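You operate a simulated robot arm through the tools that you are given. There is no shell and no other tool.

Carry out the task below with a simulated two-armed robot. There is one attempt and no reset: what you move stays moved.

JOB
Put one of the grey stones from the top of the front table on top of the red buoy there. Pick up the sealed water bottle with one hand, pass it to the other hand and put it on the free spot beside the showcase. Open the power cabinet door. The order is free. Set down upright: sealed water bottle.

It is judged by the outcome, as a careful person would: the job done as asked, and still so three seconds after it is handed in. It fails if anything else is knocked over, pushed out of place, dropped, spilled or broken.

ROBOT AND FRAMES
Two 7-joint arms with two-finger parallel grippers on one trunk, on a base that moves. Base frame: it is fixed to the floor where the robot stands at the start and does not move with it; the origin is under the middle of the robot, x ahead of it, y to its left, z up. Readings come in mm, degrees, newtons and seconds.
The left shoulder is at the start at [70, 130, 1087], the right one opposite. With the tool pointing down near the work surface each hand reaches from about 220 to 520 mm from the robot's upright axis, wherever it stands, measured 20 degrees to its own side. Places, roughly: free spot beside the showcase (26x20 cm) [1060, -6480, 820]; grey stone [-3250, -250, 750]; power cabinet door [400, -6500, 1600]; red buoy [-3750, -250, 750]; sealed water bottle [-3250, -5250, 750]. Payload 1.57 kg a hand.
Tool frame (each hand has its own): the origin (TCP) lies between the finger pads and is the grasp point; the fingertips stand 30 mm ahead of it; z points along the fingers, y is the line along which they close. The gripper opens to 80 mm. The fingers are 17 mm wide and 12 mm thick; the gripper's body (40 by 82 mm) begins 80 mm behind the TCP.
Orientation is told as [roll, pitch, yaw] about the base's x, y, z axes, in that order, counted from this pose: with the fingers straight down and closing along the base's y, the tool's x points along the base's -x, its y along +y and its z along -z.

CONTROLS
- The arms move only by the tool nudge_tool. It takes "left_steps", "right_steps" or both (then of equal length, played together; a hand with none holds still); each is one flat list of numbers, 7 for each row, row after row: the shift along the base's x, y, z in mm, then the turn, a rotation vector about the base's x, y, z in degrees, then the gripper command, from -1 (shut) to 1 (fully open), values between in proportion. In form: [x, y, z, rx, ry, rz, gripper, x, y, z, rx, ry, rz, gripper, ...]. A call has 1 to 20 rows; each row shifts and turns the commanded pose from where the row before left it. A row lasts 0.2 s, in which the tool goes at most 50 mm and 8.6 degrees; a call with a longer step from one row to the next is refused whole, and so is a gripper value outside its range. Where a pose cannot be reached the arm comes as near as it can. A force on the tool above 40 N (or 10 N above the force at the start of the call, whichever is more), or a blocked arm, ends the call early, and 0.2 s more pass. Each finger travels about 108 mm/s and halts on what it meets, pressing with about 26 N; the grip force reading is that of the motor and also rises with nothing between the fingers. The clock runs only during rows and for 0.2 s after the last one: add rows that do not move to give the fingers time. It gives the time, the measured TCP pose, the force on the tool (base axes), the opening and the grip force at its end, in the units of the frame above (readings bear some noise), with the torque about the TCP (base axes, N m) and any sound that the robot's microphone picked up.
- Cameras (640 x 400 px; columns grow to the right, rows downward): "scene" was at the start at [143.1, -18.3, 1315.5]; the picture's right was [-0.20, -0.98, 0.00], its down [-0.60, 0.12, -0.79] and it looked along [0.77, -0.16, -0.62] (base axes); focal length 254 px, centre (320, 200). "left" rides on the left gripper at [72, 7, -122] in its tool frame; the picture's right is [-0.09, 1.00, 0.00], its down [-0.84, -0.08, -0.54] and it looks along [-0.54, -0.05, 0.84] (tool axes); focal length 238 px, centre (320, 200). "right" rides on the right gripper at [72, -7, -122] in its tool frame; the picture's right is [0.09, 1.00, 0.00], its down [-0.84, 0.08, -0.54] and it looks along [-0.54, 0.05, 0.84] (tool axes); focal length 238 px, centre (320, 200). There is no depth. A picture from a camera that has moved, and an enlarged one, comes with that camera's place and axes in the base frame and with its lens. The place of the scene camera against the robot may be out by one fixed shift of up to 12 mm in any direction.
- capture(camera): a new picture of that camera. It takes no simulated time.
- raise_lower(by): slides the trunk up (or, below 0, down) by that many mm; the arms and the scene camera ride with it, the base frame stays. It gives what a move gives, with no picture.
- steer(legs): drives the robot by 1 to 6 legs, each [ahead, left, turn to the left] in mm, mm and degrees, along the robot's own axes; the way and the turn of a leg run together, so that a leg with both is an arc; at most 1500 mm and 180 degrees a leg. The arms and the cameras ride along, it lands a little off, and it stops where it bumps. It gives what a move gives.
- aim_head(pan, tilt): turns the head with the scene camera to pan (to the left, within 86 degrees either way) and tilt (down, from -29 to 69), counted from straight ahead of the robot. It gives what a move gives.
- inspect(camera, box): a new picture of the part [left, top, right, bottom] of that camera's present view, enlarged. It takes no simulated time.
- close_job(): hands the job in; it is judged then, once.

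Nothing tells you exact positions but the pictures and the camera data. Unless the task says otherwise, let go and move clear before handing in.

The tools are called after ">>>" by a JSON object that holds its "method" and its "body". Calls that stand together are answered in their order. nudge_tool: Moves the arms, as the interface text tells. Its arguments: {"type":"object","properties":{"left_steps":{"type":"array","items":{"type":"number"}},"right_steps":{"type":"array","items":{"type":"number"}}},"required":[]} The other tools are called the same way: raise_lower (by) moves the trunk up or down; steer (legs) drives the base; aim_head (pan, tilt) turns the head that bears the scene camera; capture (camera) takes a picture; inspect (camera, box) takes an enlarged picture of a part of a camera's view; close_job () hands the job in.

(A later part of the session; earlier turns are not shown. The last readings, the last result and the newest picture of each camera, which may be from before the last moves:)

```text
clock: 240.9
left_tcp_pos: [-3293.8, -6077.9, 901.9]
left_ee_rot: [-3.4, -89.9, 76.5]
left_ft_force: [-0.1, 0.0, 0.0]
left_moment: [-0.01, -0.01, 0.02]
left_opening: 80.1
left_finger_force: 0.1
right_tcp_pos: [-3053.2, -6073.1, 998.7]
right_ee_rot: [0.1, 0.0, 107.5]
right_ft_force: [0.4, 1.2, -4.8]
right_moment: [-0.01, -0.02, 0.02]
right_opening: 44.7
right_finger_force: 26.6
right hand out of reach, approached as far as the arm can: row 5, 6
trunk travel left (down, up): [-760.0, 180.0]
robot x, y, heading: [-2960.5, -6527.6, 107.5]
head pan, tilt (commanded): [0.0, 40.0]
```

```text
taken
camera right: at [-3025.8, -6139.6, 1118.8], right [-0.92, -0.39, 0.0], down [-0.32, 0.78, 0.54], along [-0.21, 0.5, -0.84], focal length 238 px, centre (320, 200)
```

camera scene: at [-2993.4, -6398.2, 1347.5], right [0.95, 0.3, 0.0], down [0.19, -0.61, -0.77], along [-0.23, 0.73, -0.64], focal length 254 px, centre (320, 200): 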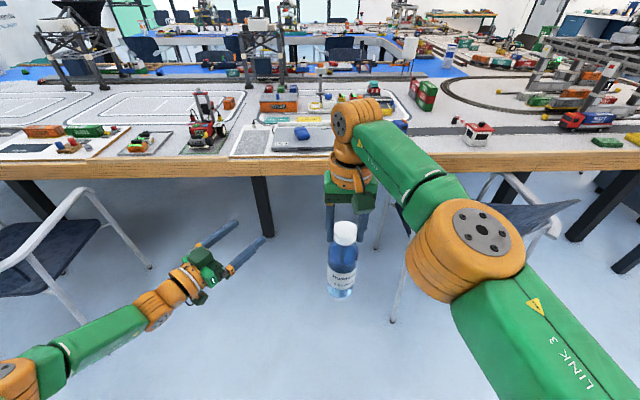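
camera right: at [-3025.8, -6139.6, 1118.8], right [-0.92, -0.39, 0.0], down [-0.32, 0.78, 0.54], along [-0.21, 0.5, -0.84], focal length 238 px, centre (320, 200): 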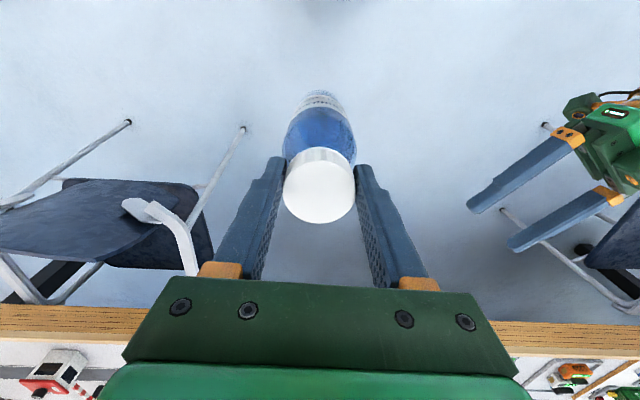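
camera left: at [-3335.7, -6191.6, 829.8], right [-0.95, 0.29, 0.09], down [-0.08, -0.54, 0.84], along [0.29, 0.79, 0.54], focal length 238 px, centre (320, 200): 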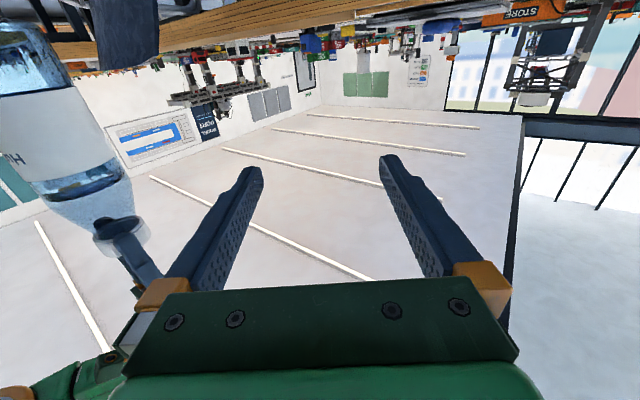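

The right hand stopped just short at its reach limit, with the bottle at about (−3053, −6072) and its base at z ≈ 796. That's a good spot, so I'll bring the left hand to a pre-grasp point 130 mm from the bottle along its approach line.

>>> {"method": "nudge_tool", "body": {"left_steps": [33.8, -19.7, 0, 0, 0, 0, 1, 33.8, -19.7, 0, 0, 0, 0, 1, 33.8, -19.7, 0, 0, 0, 0, 1, 33.8, -19.7, 0, 0, 0, 0, 1, 33.8, -19.7, 0, 0, 0, 0, 1, 33.9, -19.8, 0, 0, 0, 0, 1, 0, 0, 0, 0, 0, 0, 1]}}

>>> {"method": "capture", "body": {"camera": "left"}}

>>> {"method": "capture", "body": {"camera": "scene"}}

>>> {"method": "capture", "body": {"camera": "right"}}

```text
clock: 242.5
left_tcp_pos: [-3144.0, -6178.2, 912.1]
left_ee_rot: [-50.4, -89.6, 123.2]
left_ft_force: [-0.3, -0.1, 0.1]
left_moment: [-0.01, -0.01, 0.0]
left_opening: 80.0
left_finger_force: 0.0
left hand out of reach, approached as far as the arm can: row 5, 6
right_tcp_pos: [-3053.8, -6071.6, 998.3]
right_ee_rot: [0.1, 0.0, 107.3]
right_ft_force: [-0.2, 0.4, -4.9]
right_moment: [0.01, -0.03, 0.0]
right_opening: 44.9
right_finger_force: 26.2
trunk travel left (down, up): [-760.0, 180.0]
robot x, y, heading: [-2963.6, -6525.9, 107.3]
head pan, tilt (commanded): [0.0, 40.0]
```

```text
taken
camera left: at [-3188.2, -6293.2, 840.8], right [-0.95, 0.3, 0.09], down [-0.09, -0.54, 0.84], along [0.3, 0.79, 0.54], focal length 238 px, centre (320, 200)
```

left: 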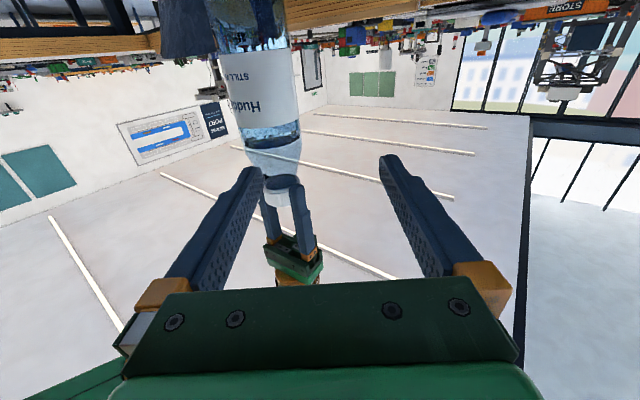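

```text
taken
camera scene: at [-2993.0, -6398.2, 1347.5], right [0.95, 0.3, 0.0], down [0.19, -0.61, -0.77], along [-0.23, 0.73, -0.64], focal length 254 px, centre (320, 200)
```

scene: 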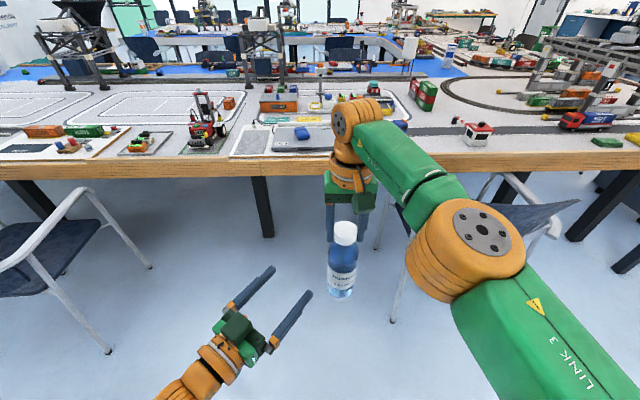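

```text
taken
camera right: at [-3025.4, -6139.5, 1119.0], right [-0.92, -0.39, 0.0], down [-0.32, 0.78, 0.54], along [-0.21, 0.5, -0.84], focal length 238 px, centre (320, 200)
```

right: 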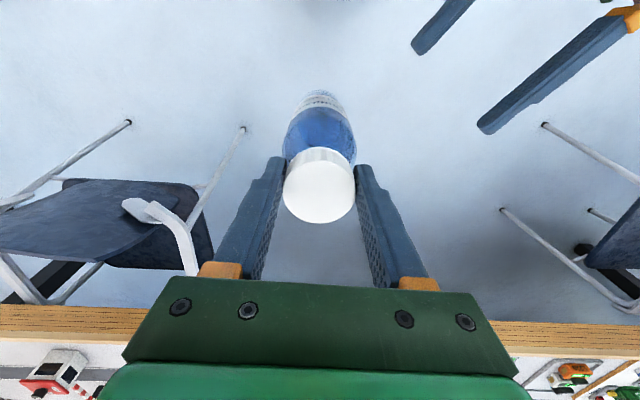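

The left arm is again at its folding limit about 50 mm off line. Pointing the hand more to the right, about 60° from forward, keeps the wrist clear of the shoulder. I'll yaw it and re-aim at the bottle.

>>> {"method": "nudge_tool", "body": {"left_steps": [0.7, 4, -2.7, 0, 0, -8.4, 1, 0.7, 4, -2.7, 0, 0, -8.4, 1, 0.6, 4, -2.7, 0, 0, -8.4, 1, 0, 0, 0, 0, 0, 0, 1]}}

>>> {"method": "capture", "body": {"camera": "left"}}

>>> {"method": "capture", "body": {"camera": "scene"}}

```text
clock: 243.5
left_tcp_pos: [-3142.7, -6165.9, 902.7]
left_ee_rot: [-21.7, -89.9, 69.6]
left_ft_force: [-0.3, -0.4, -0.1]
left_moment: [0.02, 0.03, 0.04]
left_opening: 80.1
left_finger_force: 0.0
right_tcp_pos: [-3052.7, -6073.1, 997.4]
right_ee_rot: [0.1, 0.0, 107.5]
right_ft_force: [0.0, 0.1, -4.8]
right_moment: [0.0, -0.03, 0.03]
right_opening: 44.5
right_finger_force: 26.2
trunk travel left (down, up): [-760.0, 180.0]
robot x, y, heading: [-2957.9, -6530.1, 107.7]
head pan, tilt (commanded): [0.0, 40.0]
```

```text
taken
camera left: at [-3231.2, -6252.0, 832.6], right [-0.74, 0.67, 0.09], down [-0.31, -0.45, 0.84], along [0.6, 0.59, 0.54], focal length 238 px, centre (320, 200)
```

left: 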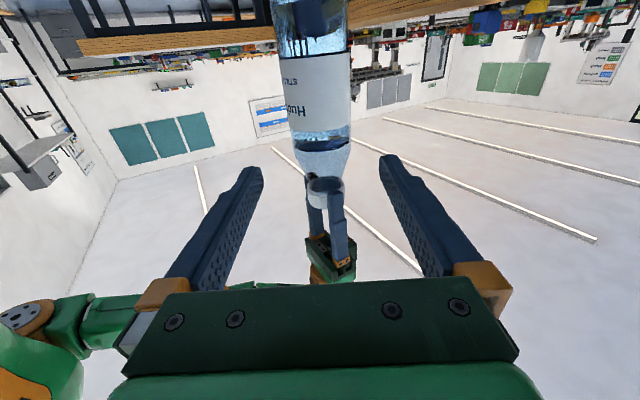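

```text
taken
camera scene: at [-2993.3, -6398.4, 1347.5], right [0.95, 0.3, 0.0], down [0.19, -0.61, -0.77], along [-0.23, 0.73, -0.64], focal length 254 px, centre (320, 200)
```

scene: 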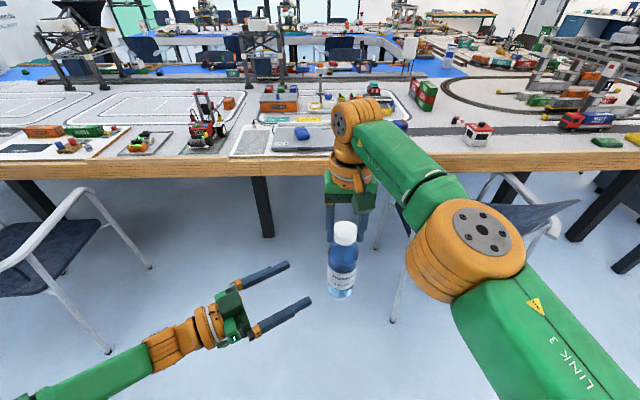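

The bottle looks almost perfectly centred in the left hand's view. I'll zoom in to fine-tune before sliding in.

>>> {"method": "inspect", "body": {"camera": "left", "box": [240, 60, 400, 200]}}

```text
2.86 times, centred on (320, 130) of left
camera zoom: at [-3231.2, -6252.0, 832.6], right [-0.74, 0.67, 0.09], down [-0.31, -0.45, 0.84], along [0.6, 0.59, 0.54], focal length 681 px, centre (320, 400)
```

zoom: 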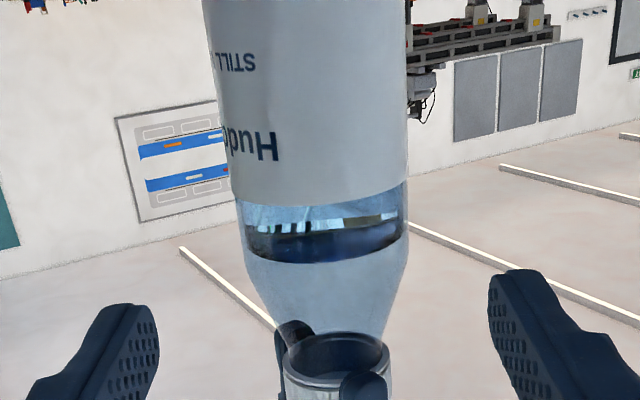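

Alignment is within about 1 mm. I'll slide the left hand forward 80 mm and recheck before going fully around the bottle.

>>> {"method": "nudge_tool", "body": {"left_steps": [13.5, 14.7, 0, 0, 0, 0, 1, 13.5, 14.7, 0, 0, 0, 0, 1, 13.5, 14.7, 0, 0, 0, 0, 1, 13.5, 14.7, 0, 0, 0, 0, 1, 0, 0, 0, 0, 0, 0, 1]}}

>>> {"method": "capture", "body": {"camera": "left"}}

>>> {"method": "inspect", "body": {"camera": "scene", "box": [220, 180, 420, 320]}}

>>> {"method": "capture", "body": {"camera": "right"}}

```text
clock: 244.7
left_tcp_pos: [-3088.5, -6106.0, 903.4]
left_ee_rot: [-11.5, -89.9, 59.3]
left_ft_force: [0.6, -0.5, -0.1]
left_moment: [0.02, 0.02, 0.0]
left_opening: 80.0
left_finger_force: 0.0
right_tcp_pos: [-3054.4, -6072.5, 998.0]
right_ee_rot: [0.1, 0.0, 107.5]
right_ft_force: [-0.6, 0.3, -5.0]
right_moment: [-0.02, 0.0, 0.03]
right_opening: 45.0
right_finger_force: 25.8
trunk travel left (down, up): [-760.0, 180.0]
robot x, y, heading: [-2960.1, -6529.9, 107.0]
head pan, tilt (commanded): [0.0, 40.0]
```

```text
taken
camera left: at [-3176.7, -6192.9, 832.1], right [-0.74, 0.67, 0.09], down [-0.31, -0.45, 0.84], along [0.6, 0.59, 0.54], focal length 238 px, centre (320, 200)
```

left: 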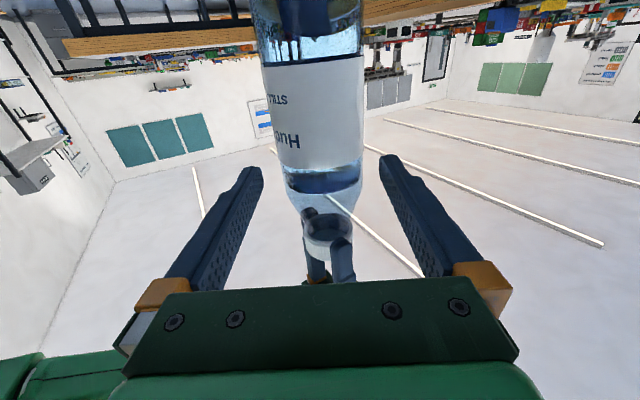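

```text
2.86 times, centred on (320, 250) of scene
camera zoom: at [-2993.6, -6398.3, 1347.5], right [0.95, 0.3, 0.0], down [0.19, -0.61, -0.77], along [-0.23, 0.73, -0.64], focal length 726 px, centre (320, 57)
```

zoom: 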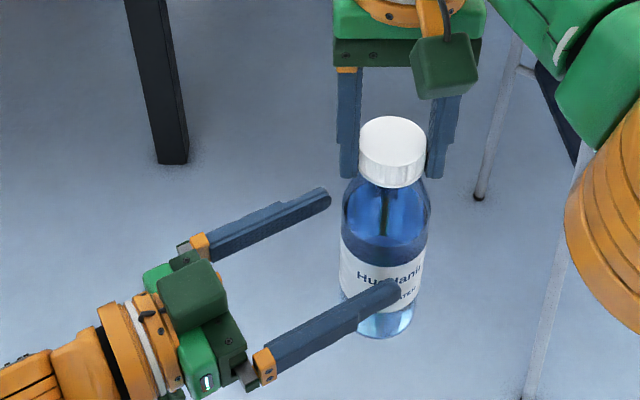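

```text
taken
camera right: at [-3025.8, -6139.6, 1119.0], right [-0.92, -0.39, 0.0], down [-0.32, 0.78, 0.54], along [-0.21, 0.5, -0.84], focal length 238 px, centre (320, 200)
```

right: 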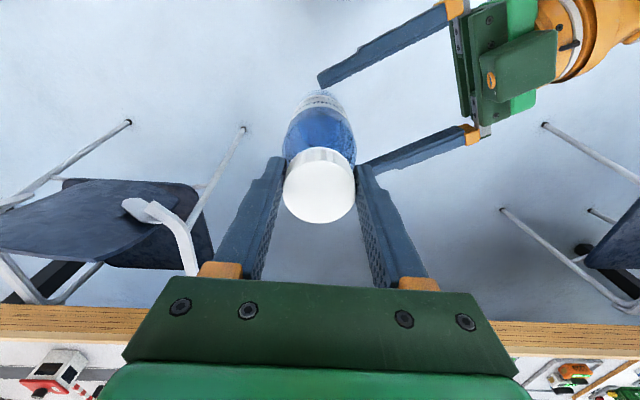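

Still centred, with both fingers straddling the bottle. I'll move in the last 48 mm and close the left gripper slowly.

>>> {"method": "nudge_tool", "body": {"left_steps": [10.8, 11.8, 0, 0, 0, 0, 1, 10.8, 11.8, 0, 0, 0, 0, 1, 10.6, 11.7, 0, 0, 0, 0, 1, 0, 0, 0, 0, 0, 0, 1]}}

>>> {"method": "capture", "body": {"camera": "left"}}

>>> {"method": "inspect", "body": {"camera": "scene", "box": [220, 180, 420, 320]}}

>>> {"method": "capture", "body": {"camera": "right"}}

```text
clock: 245.7
left_tcp_pos: [-3056.9, -6070.3, 903.7]
left_ee_rot: [-17.4, -89.9, 65.3]
left_ft_force: [-0.4, 1.0, -0.6]
left_moment: [-0.01, -0.02, 0.03]
left_opening: 80.0
left_finger_force: 0.1
right_tcp_pos: [-3052.8, -6071.4, 997.8]
right_ee_rot: [0.1, 0.0, 107.4]
right_ft_force: [0.3, 0.1, -6.2]
right_moment: [-0.02, -0.01, 0.0]
right_opening: 44.8
right_finger_force: 26.3
trunk travel left (down, up): [-760.0, 180.0]
robot x, y, heading: [-2962.4, -6530.6, 107.1]
head pan, tilt (commanded): [0.0, 40.0]
```

```text
taken
camera left: at [-3144.7, -6157.4, 832.3], right [-0.74, 0.67, 0.09], down [-0.31, -0.45, 0.84], along [0.6, 0.59, 0.54], focal length 238 px, centre (320, 200)
```

left: 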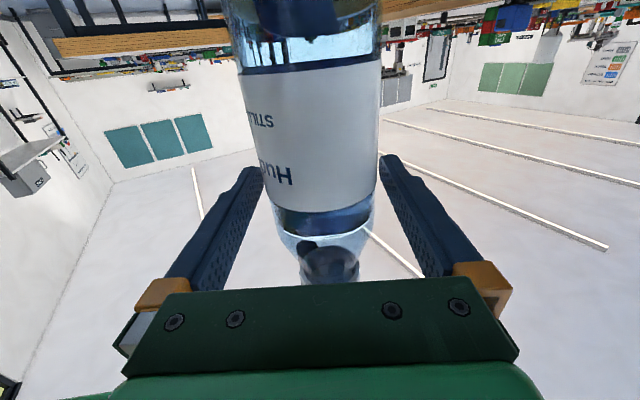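

```text
2.86 times, centred on (320, 250) of scene
camera zoom: at [-2993.4, -6398.1, 1347.5], right [0.95, 0.3, 0.0], down [0.19, -0.61, -0.77], along [-0.23, 0.73, -0.64], focal length 726 px, centre (320, 57)
```

zoom: 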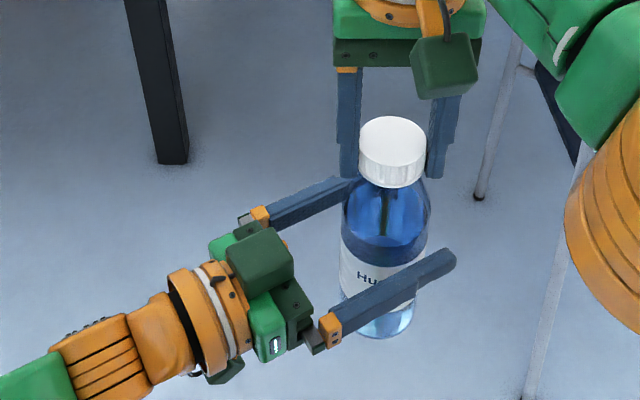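

```text
taken
camera right: at [-3025.7, -6139.5, 1118.9], right [-0.92, -0.39, 0.0], down [-0.32, 0.78, 0.54], along [-0.21, 0.5, -0.84], focal length 238 px, centre (320, 200)
```

right: 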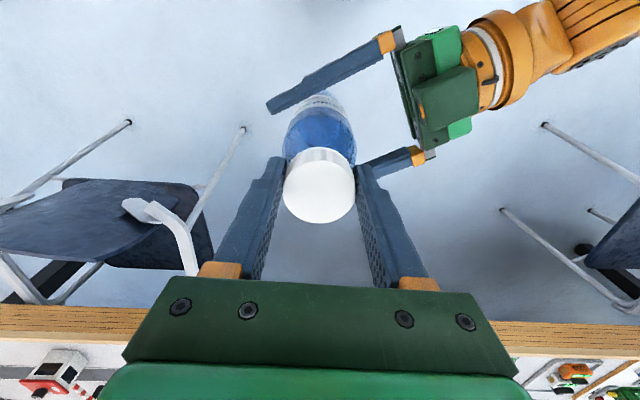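

Both fingers straddle the body with the bottle on the grasp line. I'll close the left hand on it.

>>> {"method": "nudge_tool", "body": {"left_steps": [0, 0, 0, 0, 0, 0, 0.8, 0, 0, 0, 0, 0, 0, 0.65, 0, 0, 0, 0, 0, 0, 0.55, 0, 0, 0, 0, 0, 0, -1, 0, 0, 0, 0, 0, 0, -1, 0, 0, 0, 0, 0, 0, -1]}}

>>> {"method": "capture", "body": {"camera": "left"}}

>>> {"method": "inspect", "body": {"camera": "scene", "box": [220, 180, 420, 320]}}

```text
clock: 247.1
left_tcp_pos: [-3058.2, -6071.7, 904.6]
left_ee_rot: [-21.0, -89.9, 69.2]
left_ft_force: [-5.5, 8.8, -0.8]
left_moment: [-0.31, -0.24, 0.05]
left_opening: 62.8
left_finger_force: 25.7
right_tcp_pos: [-3053.4, -6072.7, 998.1]
right_ee_rot: [0.0, 0.1, 107.4]
right_ft_force: [5.3, -9.4, -3.5]
right_moment: [-0.57, -0.25, 0.01]
right_opening: 45.1
right_finger_force: 26.2
trunk travel left (down, up): [-760.0, 180.0]
robot x, y, heading: [-2959.9, -6525.6, 107.3]
head pan, tilt (commanded): [0.0, 40.0]
```

```text
taken
camera left: at [-3145.1, -6157.4, 832.2], right [-0.74, 0.67, 0.09], down [-0.3, -0.45, 0.84], along [0.6, 0.59, 0.54], focal length 238 px, centre (320, 200)
```

left: 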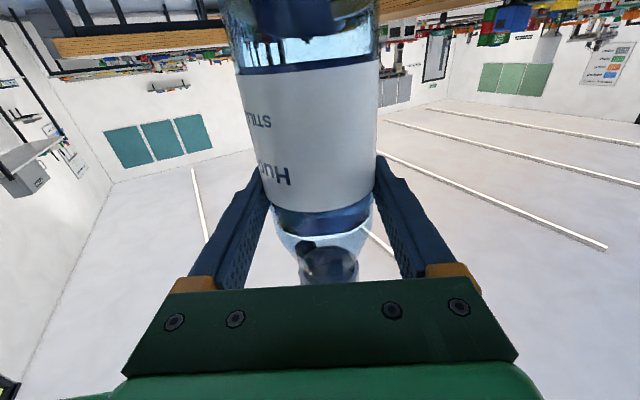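

```text
2.86 times, centred on (320, 250) of scene
camera zoom: at [-2993.3, -6398.0, 1347.5], right [0.95, 0.3, 0.0], down [0.19, -0.61, -0.77], along [-0.23, 0.73, -0.64], focal length 726 px, centre (320, 57)
```

zoom: 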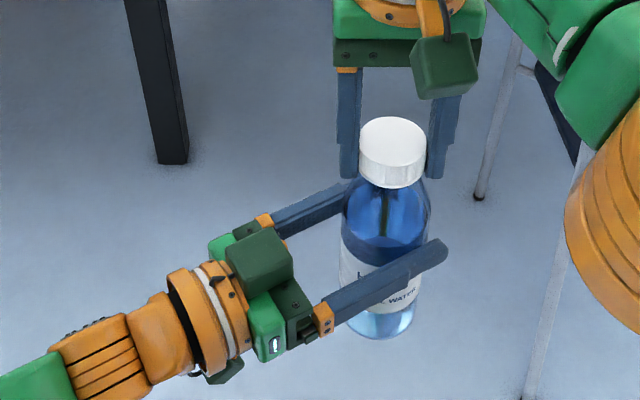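

The left hand has the bottle at a 63 mm opening. There's a small 10 N side load between the hands, so I'll relieve it before letting go with the right.

>>> {"method": "nudge_tool", "body": {"left_steps": [-0.6, 1.0, 0, 0, 0, 0, -1, 0, 0, 0, 0, 0, 0, -1]}}

```text
clock: 247.7
left_tcp_pos: [-3057.2, -6071.9, 904.3]
left_ee_rot: [-10.6, -89.9, 58.5]
left_ft_force: [-4.2, 4.1, -0.1]
left_moment: [0.01, -0.04, 0.2]
left_opening: 62.9
left_finger_force: 25.8
right_tcp_pos: [-3052.6, -6070.6, 997.6]
right_ee_rot: [0.1, 0.0, 107.3]
right_ft_force: [4.4, -5.0, -3.8]
right_moment: [-0.44, -0.3, -0.16]
right_opening: 44.7
right_finger_force: 26.2
trunk travel left (down, up): [-760.0, 180.0]
robot x, y, heading: [-2960.2, -6525.5, 107.2]
head pan, tilt (commanded): [0.0, 40.0]
```

>>> {"method": "nudge_tool", "body": {"left_steps": [-0.5, 0.5, 0, 0, 0, 0, -1, 0, 0, 0, 0, 0, 0, -1]}}

```text
clock: 248.3
left_tcp_pos: [-3056.8, -6070.5, 904.2]
left_ee_rot: [-5.5, -89.9, 53.3]
left_ft_force: [-1.4, -1.2, -0.2]
left_moment: [0.2, 0.1, 0.09]
left_opening: 62.8
left_finger_force: 25.8
right_tcp_pos: [-3052.7, -6071.0, 998.0]
right_ee_rot: [0.1, 0.0, 107.4]
right_ft_force: [1.8, 1.7, -1.0]
right_moment: [-0.1, -0.25, -0.15]
right_opening: 44.9
right_finger_force: 25.5
trunk travel left (down, up): [-760.0, 180.0]
robot x, y, heading: [-2957.5, -6524.8, 107.3]
head pan, tilt (commanded): [0.0, 40.0]
```

The load is relieved. I'll open the right hand slowly and lift it straight up off the cap.

>>> {"method": "nudge_tool", "body": {"right_steps": [0, 0, 0, 0, 0, 0, 0.2, 0, 0, 0, 0, 0, 0, 0.4, 0, 0, 0, 0, 0, 0, 0.7, 0, 0, 0, 0, 0, 0, 1, 0, 0, 10, 0, 0, 0, 1, 0, 0, 20, 0, 0, 0, 1, 0, 0, 30, 0, 0, 0, 1, 0, 0, 20, 0, 0, 0, 1, 0, 0, 0, 0, 0, 0, 1]}}

>>> {"method": "capture", "body": {"camera": "scene"}}

>>> {"method": "capture", "body": {"camera": "left"}}

```text
clock: 250.3
left_tcp_pos: [-3056.7, -6068.7, 903.6]
left_ee_rot: [-17.3, -89.9, 65.2]
left_ft_force: [1.1, 0.0, -0.2]
left_moment: [-0.05, -0.01, 0.0]
left_opening: 62.6
left_finger_force: 26.4
right_tcp_pos: [-3039.4, -6088.3, 1070.2]
right_ee_rot: [0.1, 0.2, 107.4]
right_ft_force: [0.4, 0.1, -0.1]
right_moment: [0.0, 0.0, 0.0]
right_opening: 80.3
right_finger_force: 0.0
right hand out of reach, approached as far as the arm can: row 6, 7, 8
trunk travel left (down, up): [-760.0, 180.0]
robot x, y, heading: [-2961.4, -6528.6, 107.6]
head pan, tilt (commanded): [0.0, 40.0]
```

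```text
taken
camera scene: at [-2993.3, -6397.6, 1347.4], right [0.95, 0.3, 0.0], down [0.19, -0.61, -0.77], along [-0.23, 0.73, -0.64], focal length 254 px, centre (320, 200)
```

scene: 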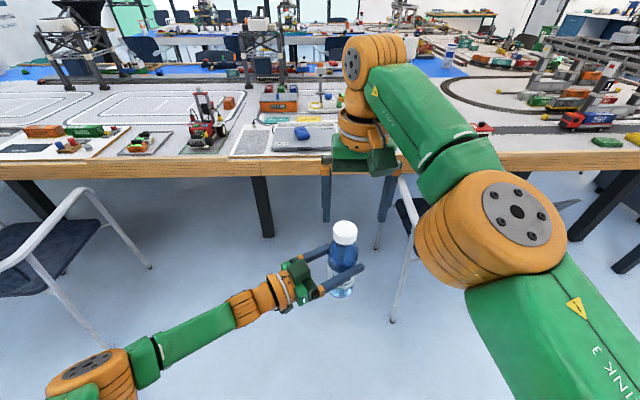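

```text
taken
camera left: at [-3145.7, -6156.1, 832.3], right [-0.74, 0.67, 0.09], down [-0.31, -0.45, 0.84], along [0.6, 0.59, 0.54], focal length 238 px, centre (320, 200)
```

left: 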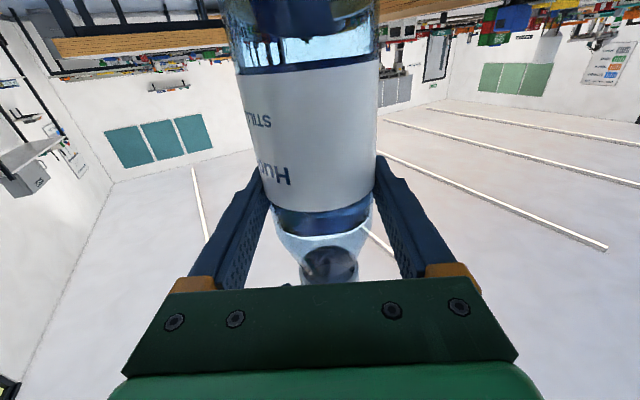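

The left hand now holds the bottle alone. I'll move the right hand well clear and confirm the left grip is steady.

>>> {"method": "nudge_tool", "body": {"right_steps": [30, -12, 5, 0, 0, 0, 1, 36, -15, 5, 0, 0, 0, 1, 36, -15, 5, 0, 0, 0, 1, 36, -15, 5, 0, 0, 0, 1, 0, 0, 0, 0, 0, 0, 1]}}

>>> {"method": "inspect", "body": {"camera": "scene", "box": [220, 180, 420, 320]}}

```text
clock: 251.5
left_tcp_pos: [-3058.6, -6070.0, 904.4]
left_ee_rot: [-32.0, -89.8, 79.9]
left_ft_force: [0.5, -0.7, -0.9]
left_moment: [-0.03, 0.0, -0.01]
left_opening: 62.3
left_finger_force: 25.9
right_tcp_pos: [-2900.8, -6145.0, 1092.1]
right_ee_rot: [0.1, 0.1, 107.2]
right_ft_force: [-0.3, -0.1, 0.2]
right_moment: [-0.03, -0.03, 0.01]
right_opening: 80.0
right_finger_force: 0.0
trunk travel left (down, up): [-760.0, 180.0]
robot x, y, heading: [-2962.5, -6527.8, 107.6]
head pan, tilt (commanded): [0.0, 40.0]
```

```text
2.86 times, centred on (320, 250) of scene
camera zoom: at [-2994.1, -6397.8, 1347.4], right [0.95, 0.3, 0.0], down [0.19, -0.61, -0.77], along [-0.23, 0.73, -0.64], focal length 726 px, centre (320, 57)
```

zoom: 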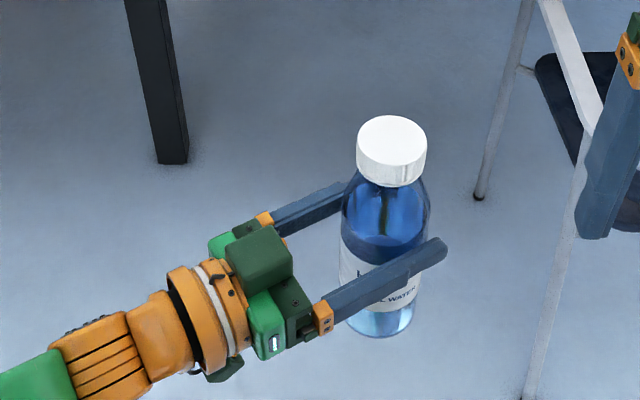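

The grip is secure and the right hand is clear. I'll turn the left hand back to about 34° off forward and extend it a little, which suits placing the bottle into the shelf. Then I'll raise the trunk for driving.

>>> {"method": "nudge_tool", "body": {"left_steps": [-6.3, 13.5, 0, 0, 0, 6.5, -1, -6.3, 13.5, 0, 0, 0, 6.5, -1, -6.3, 13.5, 0, 0, 0, 6.5, -1, -6.3, 13.5, 0, 0, 0, 6.5, -1, 0, 0, 0, 0, 0, 0, -1]}}

>>> {"method": "raise_lower", "body": {"by": 180}}

>>> {"method": "capture", "body": {"camera": "scene"}}

>>> {"method": "capture", "body": {"camera": "left"}}

```text
clock: 252.7
left_tcp_pos: [-3096.9, -6006.9, 903.7]
left_ee_rot: [-50.8, -89.7, 124.2]
left_ft_force: [0.3, -0.8, -0.4]
left_moment: [0.0, 0.02, -0.02]
left_opening: 62.8
left_finger_force: 25.9
left hand out of reach, approached as far as the arm can: row 4
right_tcp_pos: [-2900.6, -6145.0, 1092.3]
right_ee_rot: [0.2, 0.1, 107.3]
right_ft_force: [0.2, -0.2, 0.8]
right_moment: [0.0, 0.0, -0.01]
right_opening: 79.7
right_finger_force: 0.1
trunk travel left (down, up): [-760.0, 180.0]
robot x, y, heading: [-2961.7, -6527.0, 107.3]
head pan, tilt (commanded): [0.0, 40.0]
```

```text
clock: 254.7
left_tcp_pos: [-3096.9, -6007.3, 1083.8]
left_ee_rot: [-50.5, -89.7, 124.1]
left_ft_force: [-0.4, -1.3, -4.6]
left_moment: [-0.05, 0.0, -0.02]
left_opening: 62.9
left_finger_force: 25.8
right_tcp_pos: [-2900.6, -6144.7, 1271.5]
right_ee_rot: [0.1, 0.1, 107.3]
right_ft_force: [0.8, -0.3, 0.5]
right_moment: [-0.02, -0.03, 0.0]
right_opening: 79.9
right_finger_force: 0.1
trunk travel left (down, up): [-940.0, 0.0]
robot x, y, heading: [-2960.6, -6527.1, 107.3]
head pan, tilt (commanded): [0.0, 40.0]
```

```text
taken
camera scene: at [-2993.4, -6397.5, 1527.4], right [0.95, 0.3, 0.0], down [0.19, -0.61, -0.77], along [-0.23, 0.73, -0.64], focal length 254 px, centre (320, 200)
```

scene: 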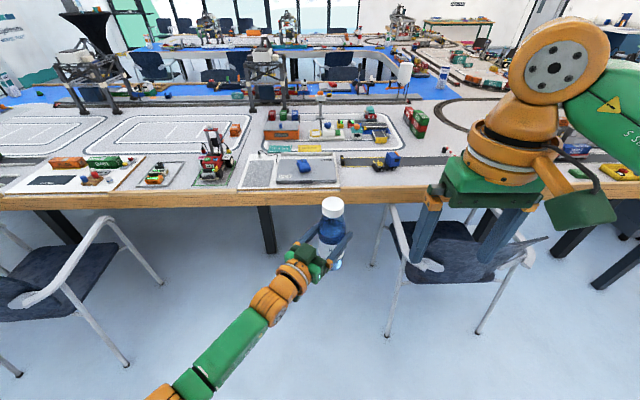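

```text
taken
camera left: at [-3139.2, -6122.6, 1012.1], right [-0.95, 0.28, 0.09], down [-0.08, -0.54, 0.84], along [0.29, 0.79, 0.54], focal length 238 px, centre (320, 200)
```

left: 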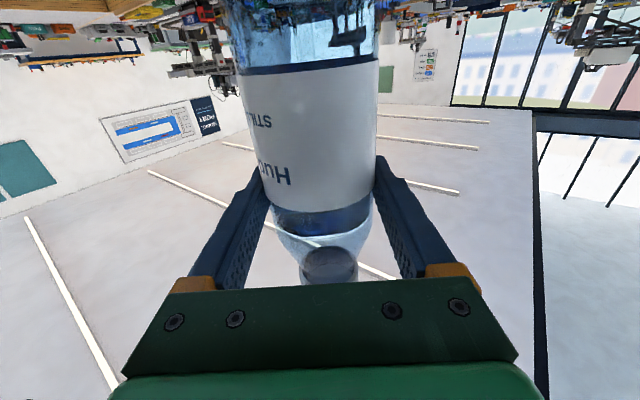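

The left hand holds the bottle at about 540 mm ahead, pointing 34° right, with the trunk fully up. I'll back off from the table, turn east and drive along the corridor toward the shelf.

>>> {"method": "steer", "body": {"legs": [[-560, 0, 0], [0, 0, -89.3]]}}

>>> {"method": "aim_head", "body": {"pan": 0, "tilt": 20}}

>>> {"method": "capture", "body": {"camera": "scene"}}

```text
clock: 261.7
left_tcp_pos: [-2274.5, -6920.8, 1083.2]
left_ee_rot: [-53.7, -89.7, 37.4]
left_ft_force: [-0.2, 0.0, -4.1]
left_moment: [0.01, 0.01, -0.03]
left_opening: 62.7
left_finger_force: 25.9
right_tcp_pos: [-2412.0, -7118.5, 1271.2]
right_ee_rot: [0.0, 0.1, 17.6]
right_ft_force: [0.1, 0.3, -0.4]
right_moment: [0.0, 0.0, 0.0]
right_opening: 79.7
right_finger_force: 0.0
trunk travel left (down, up): [-940.0, 0.0]
robot x, y, heading: [-2793.3, -7061.1, 17.9]
head pan, tilt (commanded): [0.0, 40.0]
```

```text
clock: 262.5
left_tcp_pos: [-2274.9, -6921.7, 1083.1]
left_ee_rot: [-47.6, -89.7, 31.4]
left_ft_force: [0.3, -0.2, -4.9]
left_moment: [0.05, 0.02, -0.01]
left_opening: 62.8
left_finger_force: 25.9
right_tcp_pos: [-2412.9, -7118.9, 1270.2]
right_ee_rot: [0.1, 0.2, 17.6]
right_ft_force: [-0.3, 0.1, -0.4]
right_moment: [0.01, -0.04, -0.01]
right_opening: 80.1
right_finger_force: 0.0
trunk travel left (down, up): [-940.0, 0.0]
robot x, y, heading: [-2794.2, -7061.1, 17.5]
head pan, tilt (commanded): [0.0, 20.0]
```

```text
taken
camera scene: at [-2647.5, -7017.2, 1558.8], right [0.3, -0.95, 0.0], down [-0.33, -0.1, -0.94], along [0.89, 0.28, -0.34], focal length 254 px, centre (320, 200)
```

scene: 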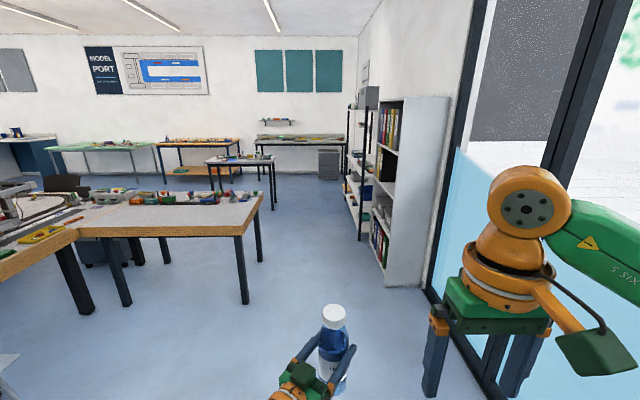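

The corridor is clear, with the bookcase and shelf on my right and the table end on my left. I'll drive east to the shelf.

>>> {"method": "steer", "body": {"legs": [[1500, 0, 0], [1480, 0, 0]]}}

>>> {"method": "aim_head", "body": {"pan": -50, "tilt": 30}}

>>> {"method": "capture", "body": {"camera": "scene"}}

>>> {"method": "aim_head", "body": {"pan": 0, "tilt": 30}}

>>> {"method": "capture", "body": {"camera": "scene"}}

```text
clock: 276.8
left_tcp_pos: [567.3, -6106.4, 1083.7]
left_ee_rot: [-51.1, -89.7, 32.7]
left_ft_force: [-0.2, -0.5, -4.5]
left_moment: [0.05, 0.02, 0.0]
left_opening: 62.9
left_finger_force: 26.7
right_tcp_pos: [424.1, -6299.6, 1271.7]
right_ee_rot: [0.1, 0.0, 15.6]
right_ft_force: [-0.5, 1.0, 1.1]
right_moment: [-0.02, -0.01, 0.0]
right_opening: 79.8
right_finger_force: 0.2
trunk travel left (down, up): [-940.0, 0.0]
robot x, y, heading: [44.1, -6227.2, 15.7]
head pan, tilt (commanded): [0.0, 20.0]
```

```text
clock: 278.0
left_tcp_pos: [567.5, -6106.9, 1084.1]
left_ee_rot: [-48.2, -89.7, 29.8]
left_ft_force: [0.5, 0.2, -4.4]
left_moment: [-0.01, 0.0, 0.02]
left_opening: 62.6
left_finger_force: 26.3
right_tcp_pos: [424.5, -6298.5, 1271.7]
right_ee_rot: [0.0, 0.2, 15.6]
right_ft_force: [-1.1, 0.6, -0.2]
right_moment: [-0.03, 0.01, -0.02]
right_opening: 80.0
right_finger_force: 0.0
trunk travel left (down, up): [-940.0, 0.0]
robot x, y, heading: [42.4, -6225.4, 15.7]
head pan, tilt (commanded): [-50.0, 30.0]
```

```text
taken
camera scene: at [177.0, -6264.2, 1542.9], right [-0.56, -0.83, 0.0], down [-0.41, 0.28, -0.87], along [0.71, -0.49, -0.5], focal length 254 px, centre (320, 200)
```

scene: 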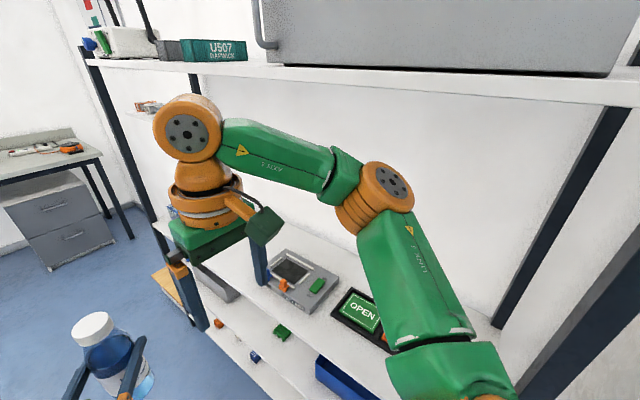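

```text
clock: 279.2
left_tcp_pos: [568.6, -6106.1, 1082.8]
left_ee_rot: [-46.4, -89.7, 28.0]
left_ft_force: [0.4, 0.4, -4.8]
left_moment: [0.02, 0.02, 0.01]
left_opening: 62.8
left_finger_force: 25.6
right_tcp_pos: [423.4, -6298.4, 1271.8]
right_ee_rot: [-0.1, 0.0, 15.6]
right_ft_force: [-0.7, 0.6, 0.6]
right_moment: [0.01, -0.03, -0.02]
right_opening: 80.2
right_finger_force: 0.0
trunk travel left (down, up): [-940.0, 0.0]
robot x, y, heading: [44.7, -6228.7, 15.8]
head pan, tilt (commanded): [0.0, 30.0]
```

```text
taken
camera scene: at [189.5, -6189.1, 1542.8], right [0.27, -0.96, 0.0], down [-0.48, -0.13, -0.87], along [0.83, 0.23, -0.5], focal length 254 px, centre (320, 200)
```

scene: 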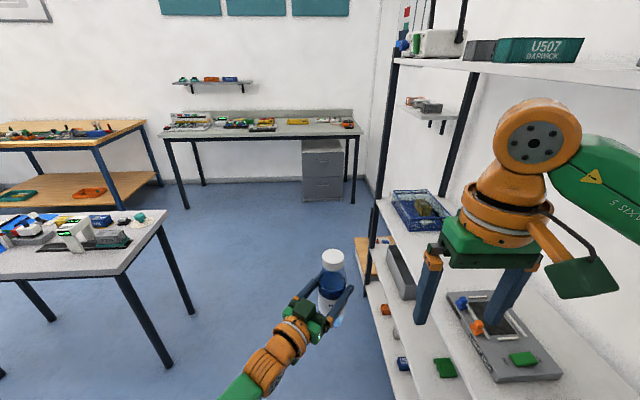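

I'm beside the shelf. I'll keep the robot well back while turning, so neither the bottle nor my right elbow sweeps through the shelf. I'll move diagonally away and east, then turn to face it.

>>> {"method": "steer", "body": {"legs": [[842, 181, 0], [0, 0, -80.7]]}}

>>> {"method": "aim_head", "body": {"pan": 0, "tilt": 35}}

>>> {"method": "capture", "body": {"camera": "scene"}}

```text
clock: 287.1
left_tcp_pos: [1011.7, -6324.6, 1082.7]
left_ee_rot: [-49.9, -89.8, -48.6]
left_ft_force: [-0.1, 0.0, -4.6]
left_moment: [0.02, 0.0, -0.01]
left_opening: 63.1
left_finger_force: 25.7
right_tcp_pos: [796.5, -6215.6, 1270.9]
right_ee_rot: [0.1, 0.1, -64.5]
right_ft_force: [1.2, 0.0, -0.1]
right_moment: [-0.03, -0.02, 0.02]
right_opening: 79.8
right_finger_force: 0.0
trunk travel left (down, up): [-940.0, 0.0]
robot x, y, heading: [803.4, -5824.3, -64.4]
head pan, tilt (commanded): [0.0, 30.0]
```

```text
clock: 287.8
left_tcp_pos: [1010.7, -6323.4, 1082.1]
left_ee_rot: [-43.0, -89.6, -55.5]
left_ft_force: [0.8, 0.4, -4.6]
left_moment: [-0.01, -0.01, -0.01]
left_opening: 62.9
left_finger_force: 26.2
right_tcp_pos: [797.0, -6215.3, 1271.6]
right_ee_rot: [0.1, 0.1, -64.5]
right_ft_force: [0.5, 0.6, -0.3]
right_moment: [-0.02, 0.0, 0.03]
right_opening: 80.2
right_finger_force: 0.1
trunk travel left (down, up): [-940.0, 0.0]
robot x, y, heading: [802.4, -5830.2, -64.6]
head pan, tilt (commanded): [0.0, 35.0]
```

```text
taken
camera scene: at [871.4, -5956.2, 1535.0], right [-0.9, -0.43, 0.0], down [-0.25, 0.52, -0.82], along [0.35, -0.74, -0.57], focal length 254 px, centre (320, 200)
```

scene: 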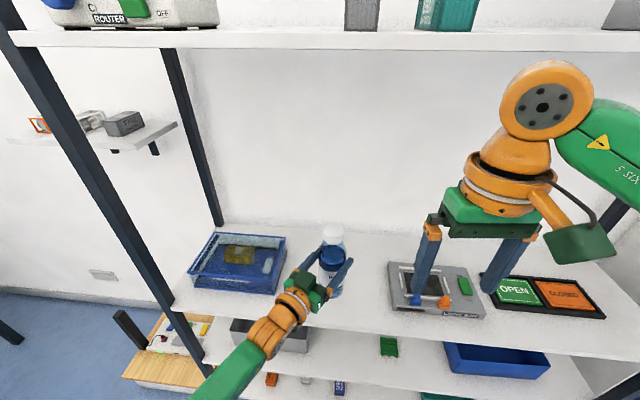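

That's a clear view of the free spot between the glass showcase on the left and the grey panel on the right. I'll zoom in to measure it.

>>> {"method": "inspect", "body": {"camera": "scene", "box": [160, 210, 480, 370]}}

>>> {"method": "capture", "body": {"camera": "right"}}

```text
2.00 times, centred on (320, 290) of scene
camera zoom: at [871.4, -5956.2, 1535.0], right [-0.9, -0.43, 0.0], down [-0.25, 0.52, -0.82], along [0.35, -0.74, -0.57], focal length 509 px, centre (320, 20)
```

zoom: 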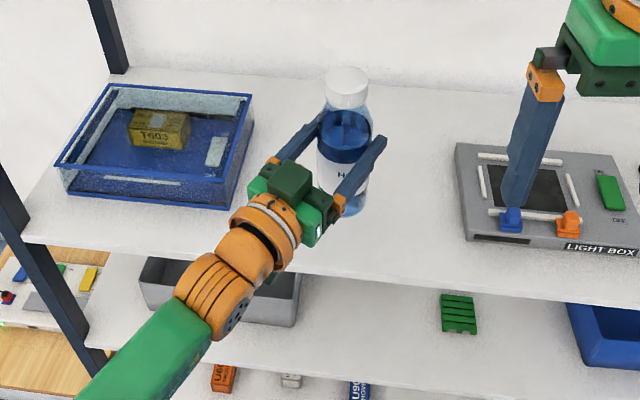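

```text
taken
camera right: at [759.8, -6154.2, 1392.7], right [0.86, 0.51, 0.0], down [0.43, -0.72, 0.54], along [0.28, -0.46, -0.84], focal length 238 px, centre (320, 200)
```

right: 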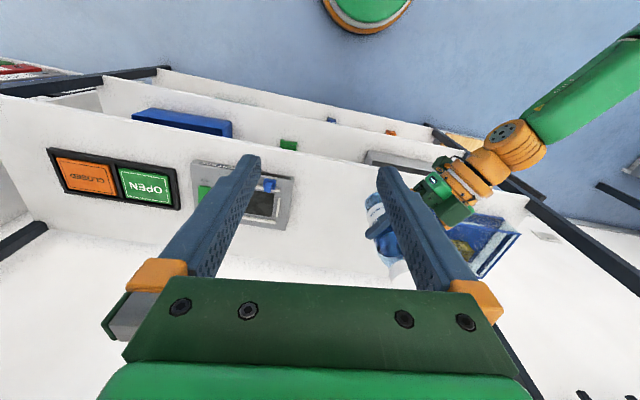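

The free spot spans about 376 mm between showcase and light box, and the bottle is already at its mid-line right at the shelf's front edge. I'll lower the trunk so the base is about 35 mm above the board, then move straight in.

>>> {"method": "raise_lower", "body": {"by": -120}}

>>> {"method": "capture", "body": {"camera": "scene"}}

>>> {"method": "capture", "body": {"camera": "left"}}

```text
clock: 289.3
left_tcp_pos: [1010.4, -6324.5, 964.3]
left_ee_rot: [-45.6, -89.7, -53.0]
left_ft_force: [0.4, -0.1, -4.4]
left_moment: [0.03, 0.02, 0.04]
left_opening: 63.0
left_finger_force: 26.1
right_tcp_pos: [798.0, -6214.5, 1151.7]
right_ee_rot: [0.1, 0.1, -64.6]
right_ft_force: [0.4, -0.3, 0.0]
right_moment: [-0.01, 0.01, -0.01]
right_opening: 80.1
right_finger_force: 0.1
trunk travel left (down, up): [-820.0, 120.0]
robot x, y, heading: [803.2, -5829.3, -64.6]
head pan, tilt (commanded): [0.0, 35.0]
```

```text
taken
camera scene: at [871.1, -5956.0, 1415.0], right [-0.9, -0.43, 0.0], down [-0.25, 0.52, -0.82], along [0.35, -0.74, -0.57], focal length 254 px, centre (320, 200)
```

scene: 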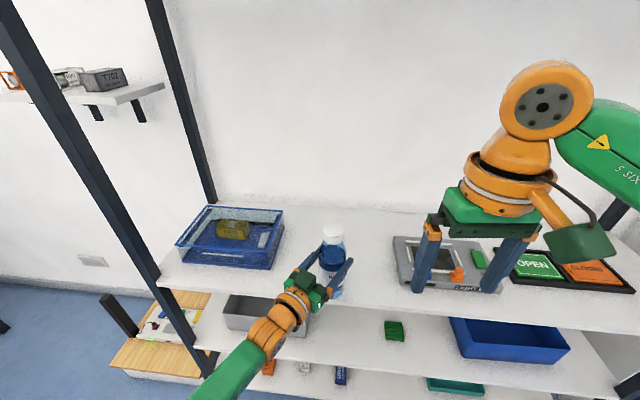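

```text
taken
camera left: at [1033.9, -6204.3, 892.1], right [0.99, -0.15, 0.09], down [0.01, 0.54, 0.84], along [-0.17, -0.83, 0.54], focal length 238 px, centre (320, 200)
```

left: 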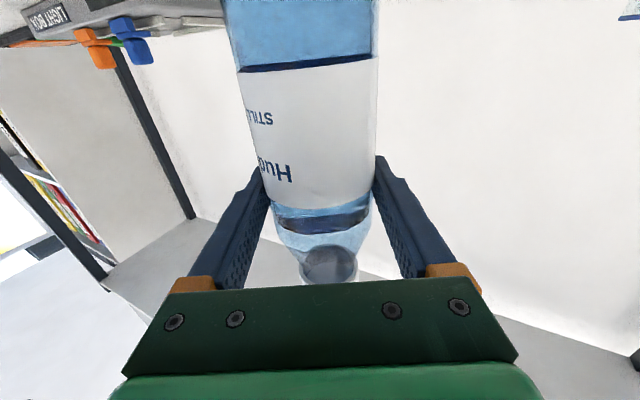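

I'll zoom again from the lowered camera to cross-check the board height and front edge.

>>> {"method": "inspect", "body": {"camera": "scene", "box": [160, 190, 480, 350]}}

```text
2.00 times, centred on (320, 270) of scene
camera zoom: at [871.1, -5956.0, 1415.0], right [-0.9, -0.43, 0.0], down [-0.25, 0.52, -0.82], along [0.35, -0.74, -0.57], focal length 509 px, centre (320, 60)
```

zoom: 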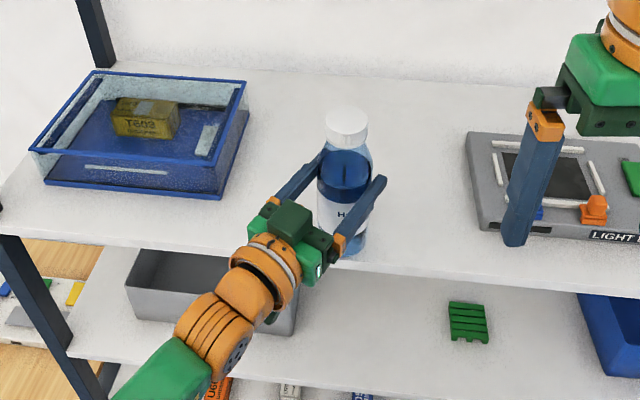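

Board height around 820 and front edge position agree between views. I'll move in 125 mm, square to the shelf.

>>> {"method": "steer", "body": {"legs": [[124, -12, 0]]}}

>>> {"method": "capture", "body": {"camera": "scene"}}

>>> {"method": "inspect", "body": {"camera": "scene", "box": [160, 190, 480, 370]}}

>>> {"method": "capture", "body": {"camera": "right"}}

```text
clock: 290.6
left_tcp_pos: [1052.4, -6439.8, 965.4]
left_ee_rot: [-59.2, -89.8, -39.4]
left_ft_force: [0.2, 0.5, -5.9]
left_moment: [0.02, -0.02, 0.05]
left_opening: 62.9
left_finger_force: 25.9
right_tcp_pos: [837.9, -6329.4, 1153.0]
right_ee_rot: [0.0, -0.1, -64.7]
right_ft_force: [0.1, -0.2, -0.5]
right_moment: [-0.03, 0.0, 0.0]
right_opening: 80.0
right_finger_force: 0.0
trunk travel left (down, up): [-820.0, 120.0]
robot x, y, heading: [847.7, -5949.5, -64.5]
head pan, tilt (commanded): [0.0, 35.0]
```

```text
taken
camera scene: at [912.2, -6070.0, 1415.4], right [-0.9, -0.43, 0.0], down [-0.25, 0.52, -0.82], along [0.35, -0.74, -0.57], focal length 254 px, centre (320, 200)
```

scene: 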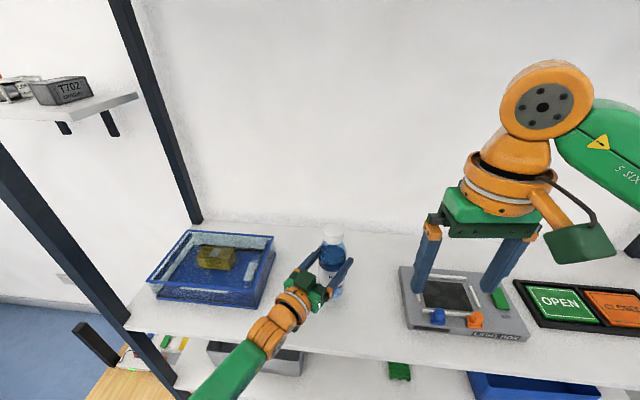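

```text
2.00 times, centred on (320, 280) of scene
camera zoom: at [912.2, -6070.0, 1415.4], right [-0.9, -0.43, 0.0], down [-0.25, 0.52, -0.82], along [0.35, -0.74, -0.57], focal length 509 px, centre (320, 40)
```

zoom: 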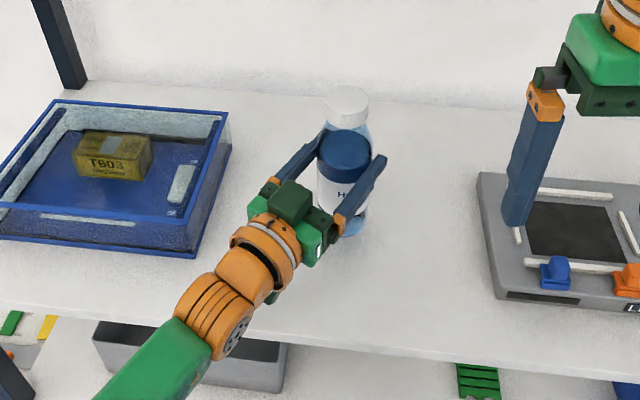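

```text
taken
camera right: at [800.4, -6268.1, 1273.5], right [0.86, 0.51, 0.0], down [0.43, -0.72, 0.54], along [0.28, -0.47, -0.84], focal length 238 px, centre (320, 200)
```

right: 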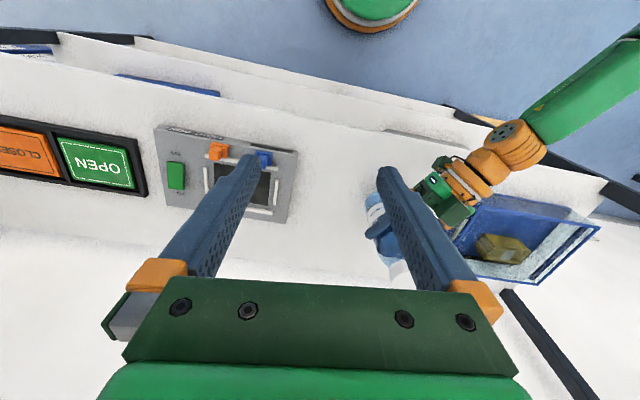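

The bottle is over the middle of the free spot. I'll lower it slowly and watch for contact.

>>> {"method": "nudge_tool", "body": {"left_steps": [0, 0, -10, 0, 0, 0, -1, 0, 0, -10, 0, 0, 0, -1, 0, 0, -6, 0, 0, 0, -1, 0, 0, 0, 0, 0, 0, -1]}}

>>> {"method": "inspect", "body": {"camera": "scene", "box": [240, 210, 400, 320]}}

```text
clock: 291.6
left_tcp_pos: [1052.0, -6441.7, 937.1]
left_ee_rot: [-44.0, -89.7, -54.7]
left_ft_force: [-0.3, 0.4, -5.2]
left_moment: [0.04, -0.01, 0.01]
left_opening: 62.9
left_finger_force: 25.9
right_tcp_pos: [837.5, -6332.2, 1150.8]
right_ee_rot: [0.0, 0.0, -64.7]
right_ft_force: [-0.6, 0.1, -0.7]
right_moment: [-0.03, 0.0, 0.01]
right_opening: 80.0
right_finger_force: 0.0
trunk travel left (down, up): [-820.0, 120.0]
robot x, y, heading: [845.3, -5945.7, -64.8]
head pan, tilt (commanded): [0.0, 35.0]
```

```text
3.64 times, centred on (320, 265) of scene
camera zoom: at [913.3, -6073.2, 1415.0], right [-0.9, -0.43, 0.0], down [-0.25, 0.52, -0.82], along [0.35, -0.74, -0.57], focal length 925 px, centre (320, -36)
```

zoom: 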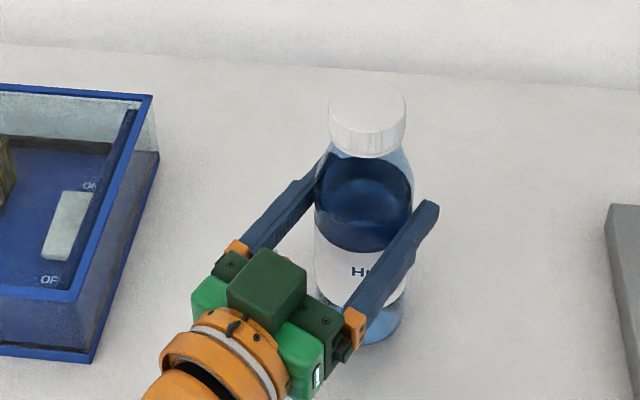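

No contact yet, so I'll continue in 2 mm steps.

>>> {"method": "nudge_tool", "body": {"left_steps": [0, 0, -2, 0, 0, 0, -1, 0, 0, -2, 0, 0, 0, -1, 0, 0, 0, 0, 0, 0, -1]}}

>>> {"method": "nudge_tool", "body": {"left_steps": [0, 0, -2, 0, 0, 0, -1, 0, 0, 0, 0, 0, 0, -1]}}

```text
clock: 292.4
left_tcp_pos: [1051.6, -6440.9, 932.4]
left_ee_rot: [-44.6, -89.7, -54.0]
left_ft_force: [0.6, -0.8, -5.1]
left_moment: [0.01, 0.03, 0.04]
left_opening: 63.0
left_finger_force: 26.4
right_tcp_pos: [839.4, -6333.4, 1151.2]
right_ee_rot: [0.2, 0.1, -64.6]
right_ft_force: [0.6, 0.8, 0.3]
right_moment: [0.03, -0.02, 0.02]
right_opening: 80.1
right_finger_force: 0.1
trunk travel left (down, up): [-820.0, 120.0]
robot x, y, heading: [845.5, -5945.1, -64.8]
head pan, tilt (commanded): [0.0, 35.0]
```

```text
clock: 292.9
left_tcp_pos: [1051.9, -6441.7, 932.0]
left_ee_rot: [-44.7, -89.7, -53.8]
left_ft_force: [-0.2, 0.0, -5.8]
left_moment: [0.02, 0.02, 0.01]
left_opening: 62.8
left_finger_force: 26.0
right_tcp_pos: [838.7, -6332.6, 1150.4]
right_ee_rot: [0.0, 0.1, -64.6]
right_ft_force: [0.2, 0.4, -0.8]
right_moment: [0.02, 0.01, 0.02]
right_opening: 79.9
right_finger_force: 0.1
trunk travel left (down, up): [-820.0, 120.0]
robot x, y, heading: [844.2, -5944.4, -64.6]
head pan, tilt (commanded): [0.0, 35.0]
```

>>> {"method": "nudge_tool", "body": {"left_steps": [0, 0, -2, 0, 0, 0, -1, 0, 0, 0, 0, 0, 0, -1]}}

>>> {"method": "capture", "body": {"camera": "left"}}

```text
clock: 293.6
left_tcp_pos: [1052.2, -6442.5, 930.8]
left_ee_rot: [-52.0, -89.7, -46.7]
left_ft_force: [0.5, -0.8, -3.1]
left_moment: [-0.06, -0.09, -0.02]
left_opening: 62.9
left_finger_force: 25.9
right_tcp_pos: [838.5, -6332.4, 1152.3]
right_ee_rot: [0.1, 0.1, -64.6]
right_ft_force: [0.0, -0.5, 0.3]
right_moment: [0.01, -0.02, 0.02]
right_opening: 79.9
right_finger_force: 0.0
trunk travel left (down, up): [-820.0, 120.0]
robot x, y, heading: [844.6, -5946.0, -64.8]
head pan, tilt (commanded): [0.0, 35.0]
```

```text
taken
camera left: at [1075.6, -6321.6, 858.5], right [0.98, -0.15, 0.09], down [0.01, 0.54, 0.84], along [-0.17, -0.83, 0.54], focal length 238 px, centre (320, 200)
```

left: 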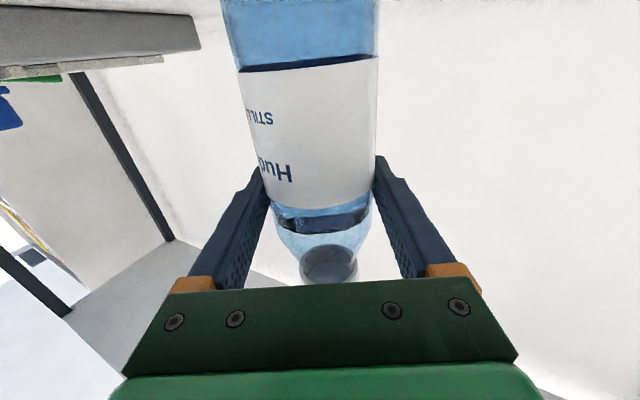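

Contact is starting, with the load dropping from −5.5 to −3 N. One more millimetre should seat it.

>>> {"method": "nudge_tool", "body": {"left_steps": [0, 0, -0.8, 0, 0, 0, -1, 0, 0, 0, 0, 0, 0, -1]}}

```text
clock: 294.1
left_tcp_pos: [1051.9, -6440.0, 929.2]
left_ee_rot: [-61.3, -89.9, -37.5]
left_ft_force: [0.5, -2.3, 1.7]
left_moment: [-0.25, -0.3, -0.04]
left_opening: 63.2
left_finger_force: 25.8
right_tcp_pos: [837.6, -6332.2, 1152.2]
right_ee_rot: [0.1, 0.1, -64.6]
right_ft_force: [-0.3, 0.7, 0.2]
right_moment: [0.0, -0.01, 0.0]
right_opening: 80.2
right_finger_force: 0.1
trunk travel left (down, up): [-820.0, 120.0]
robot x, y, heading: [841.5, -5943.9, -64.4]
head pan, tilt (commanded): [0.0, 35.0]
```

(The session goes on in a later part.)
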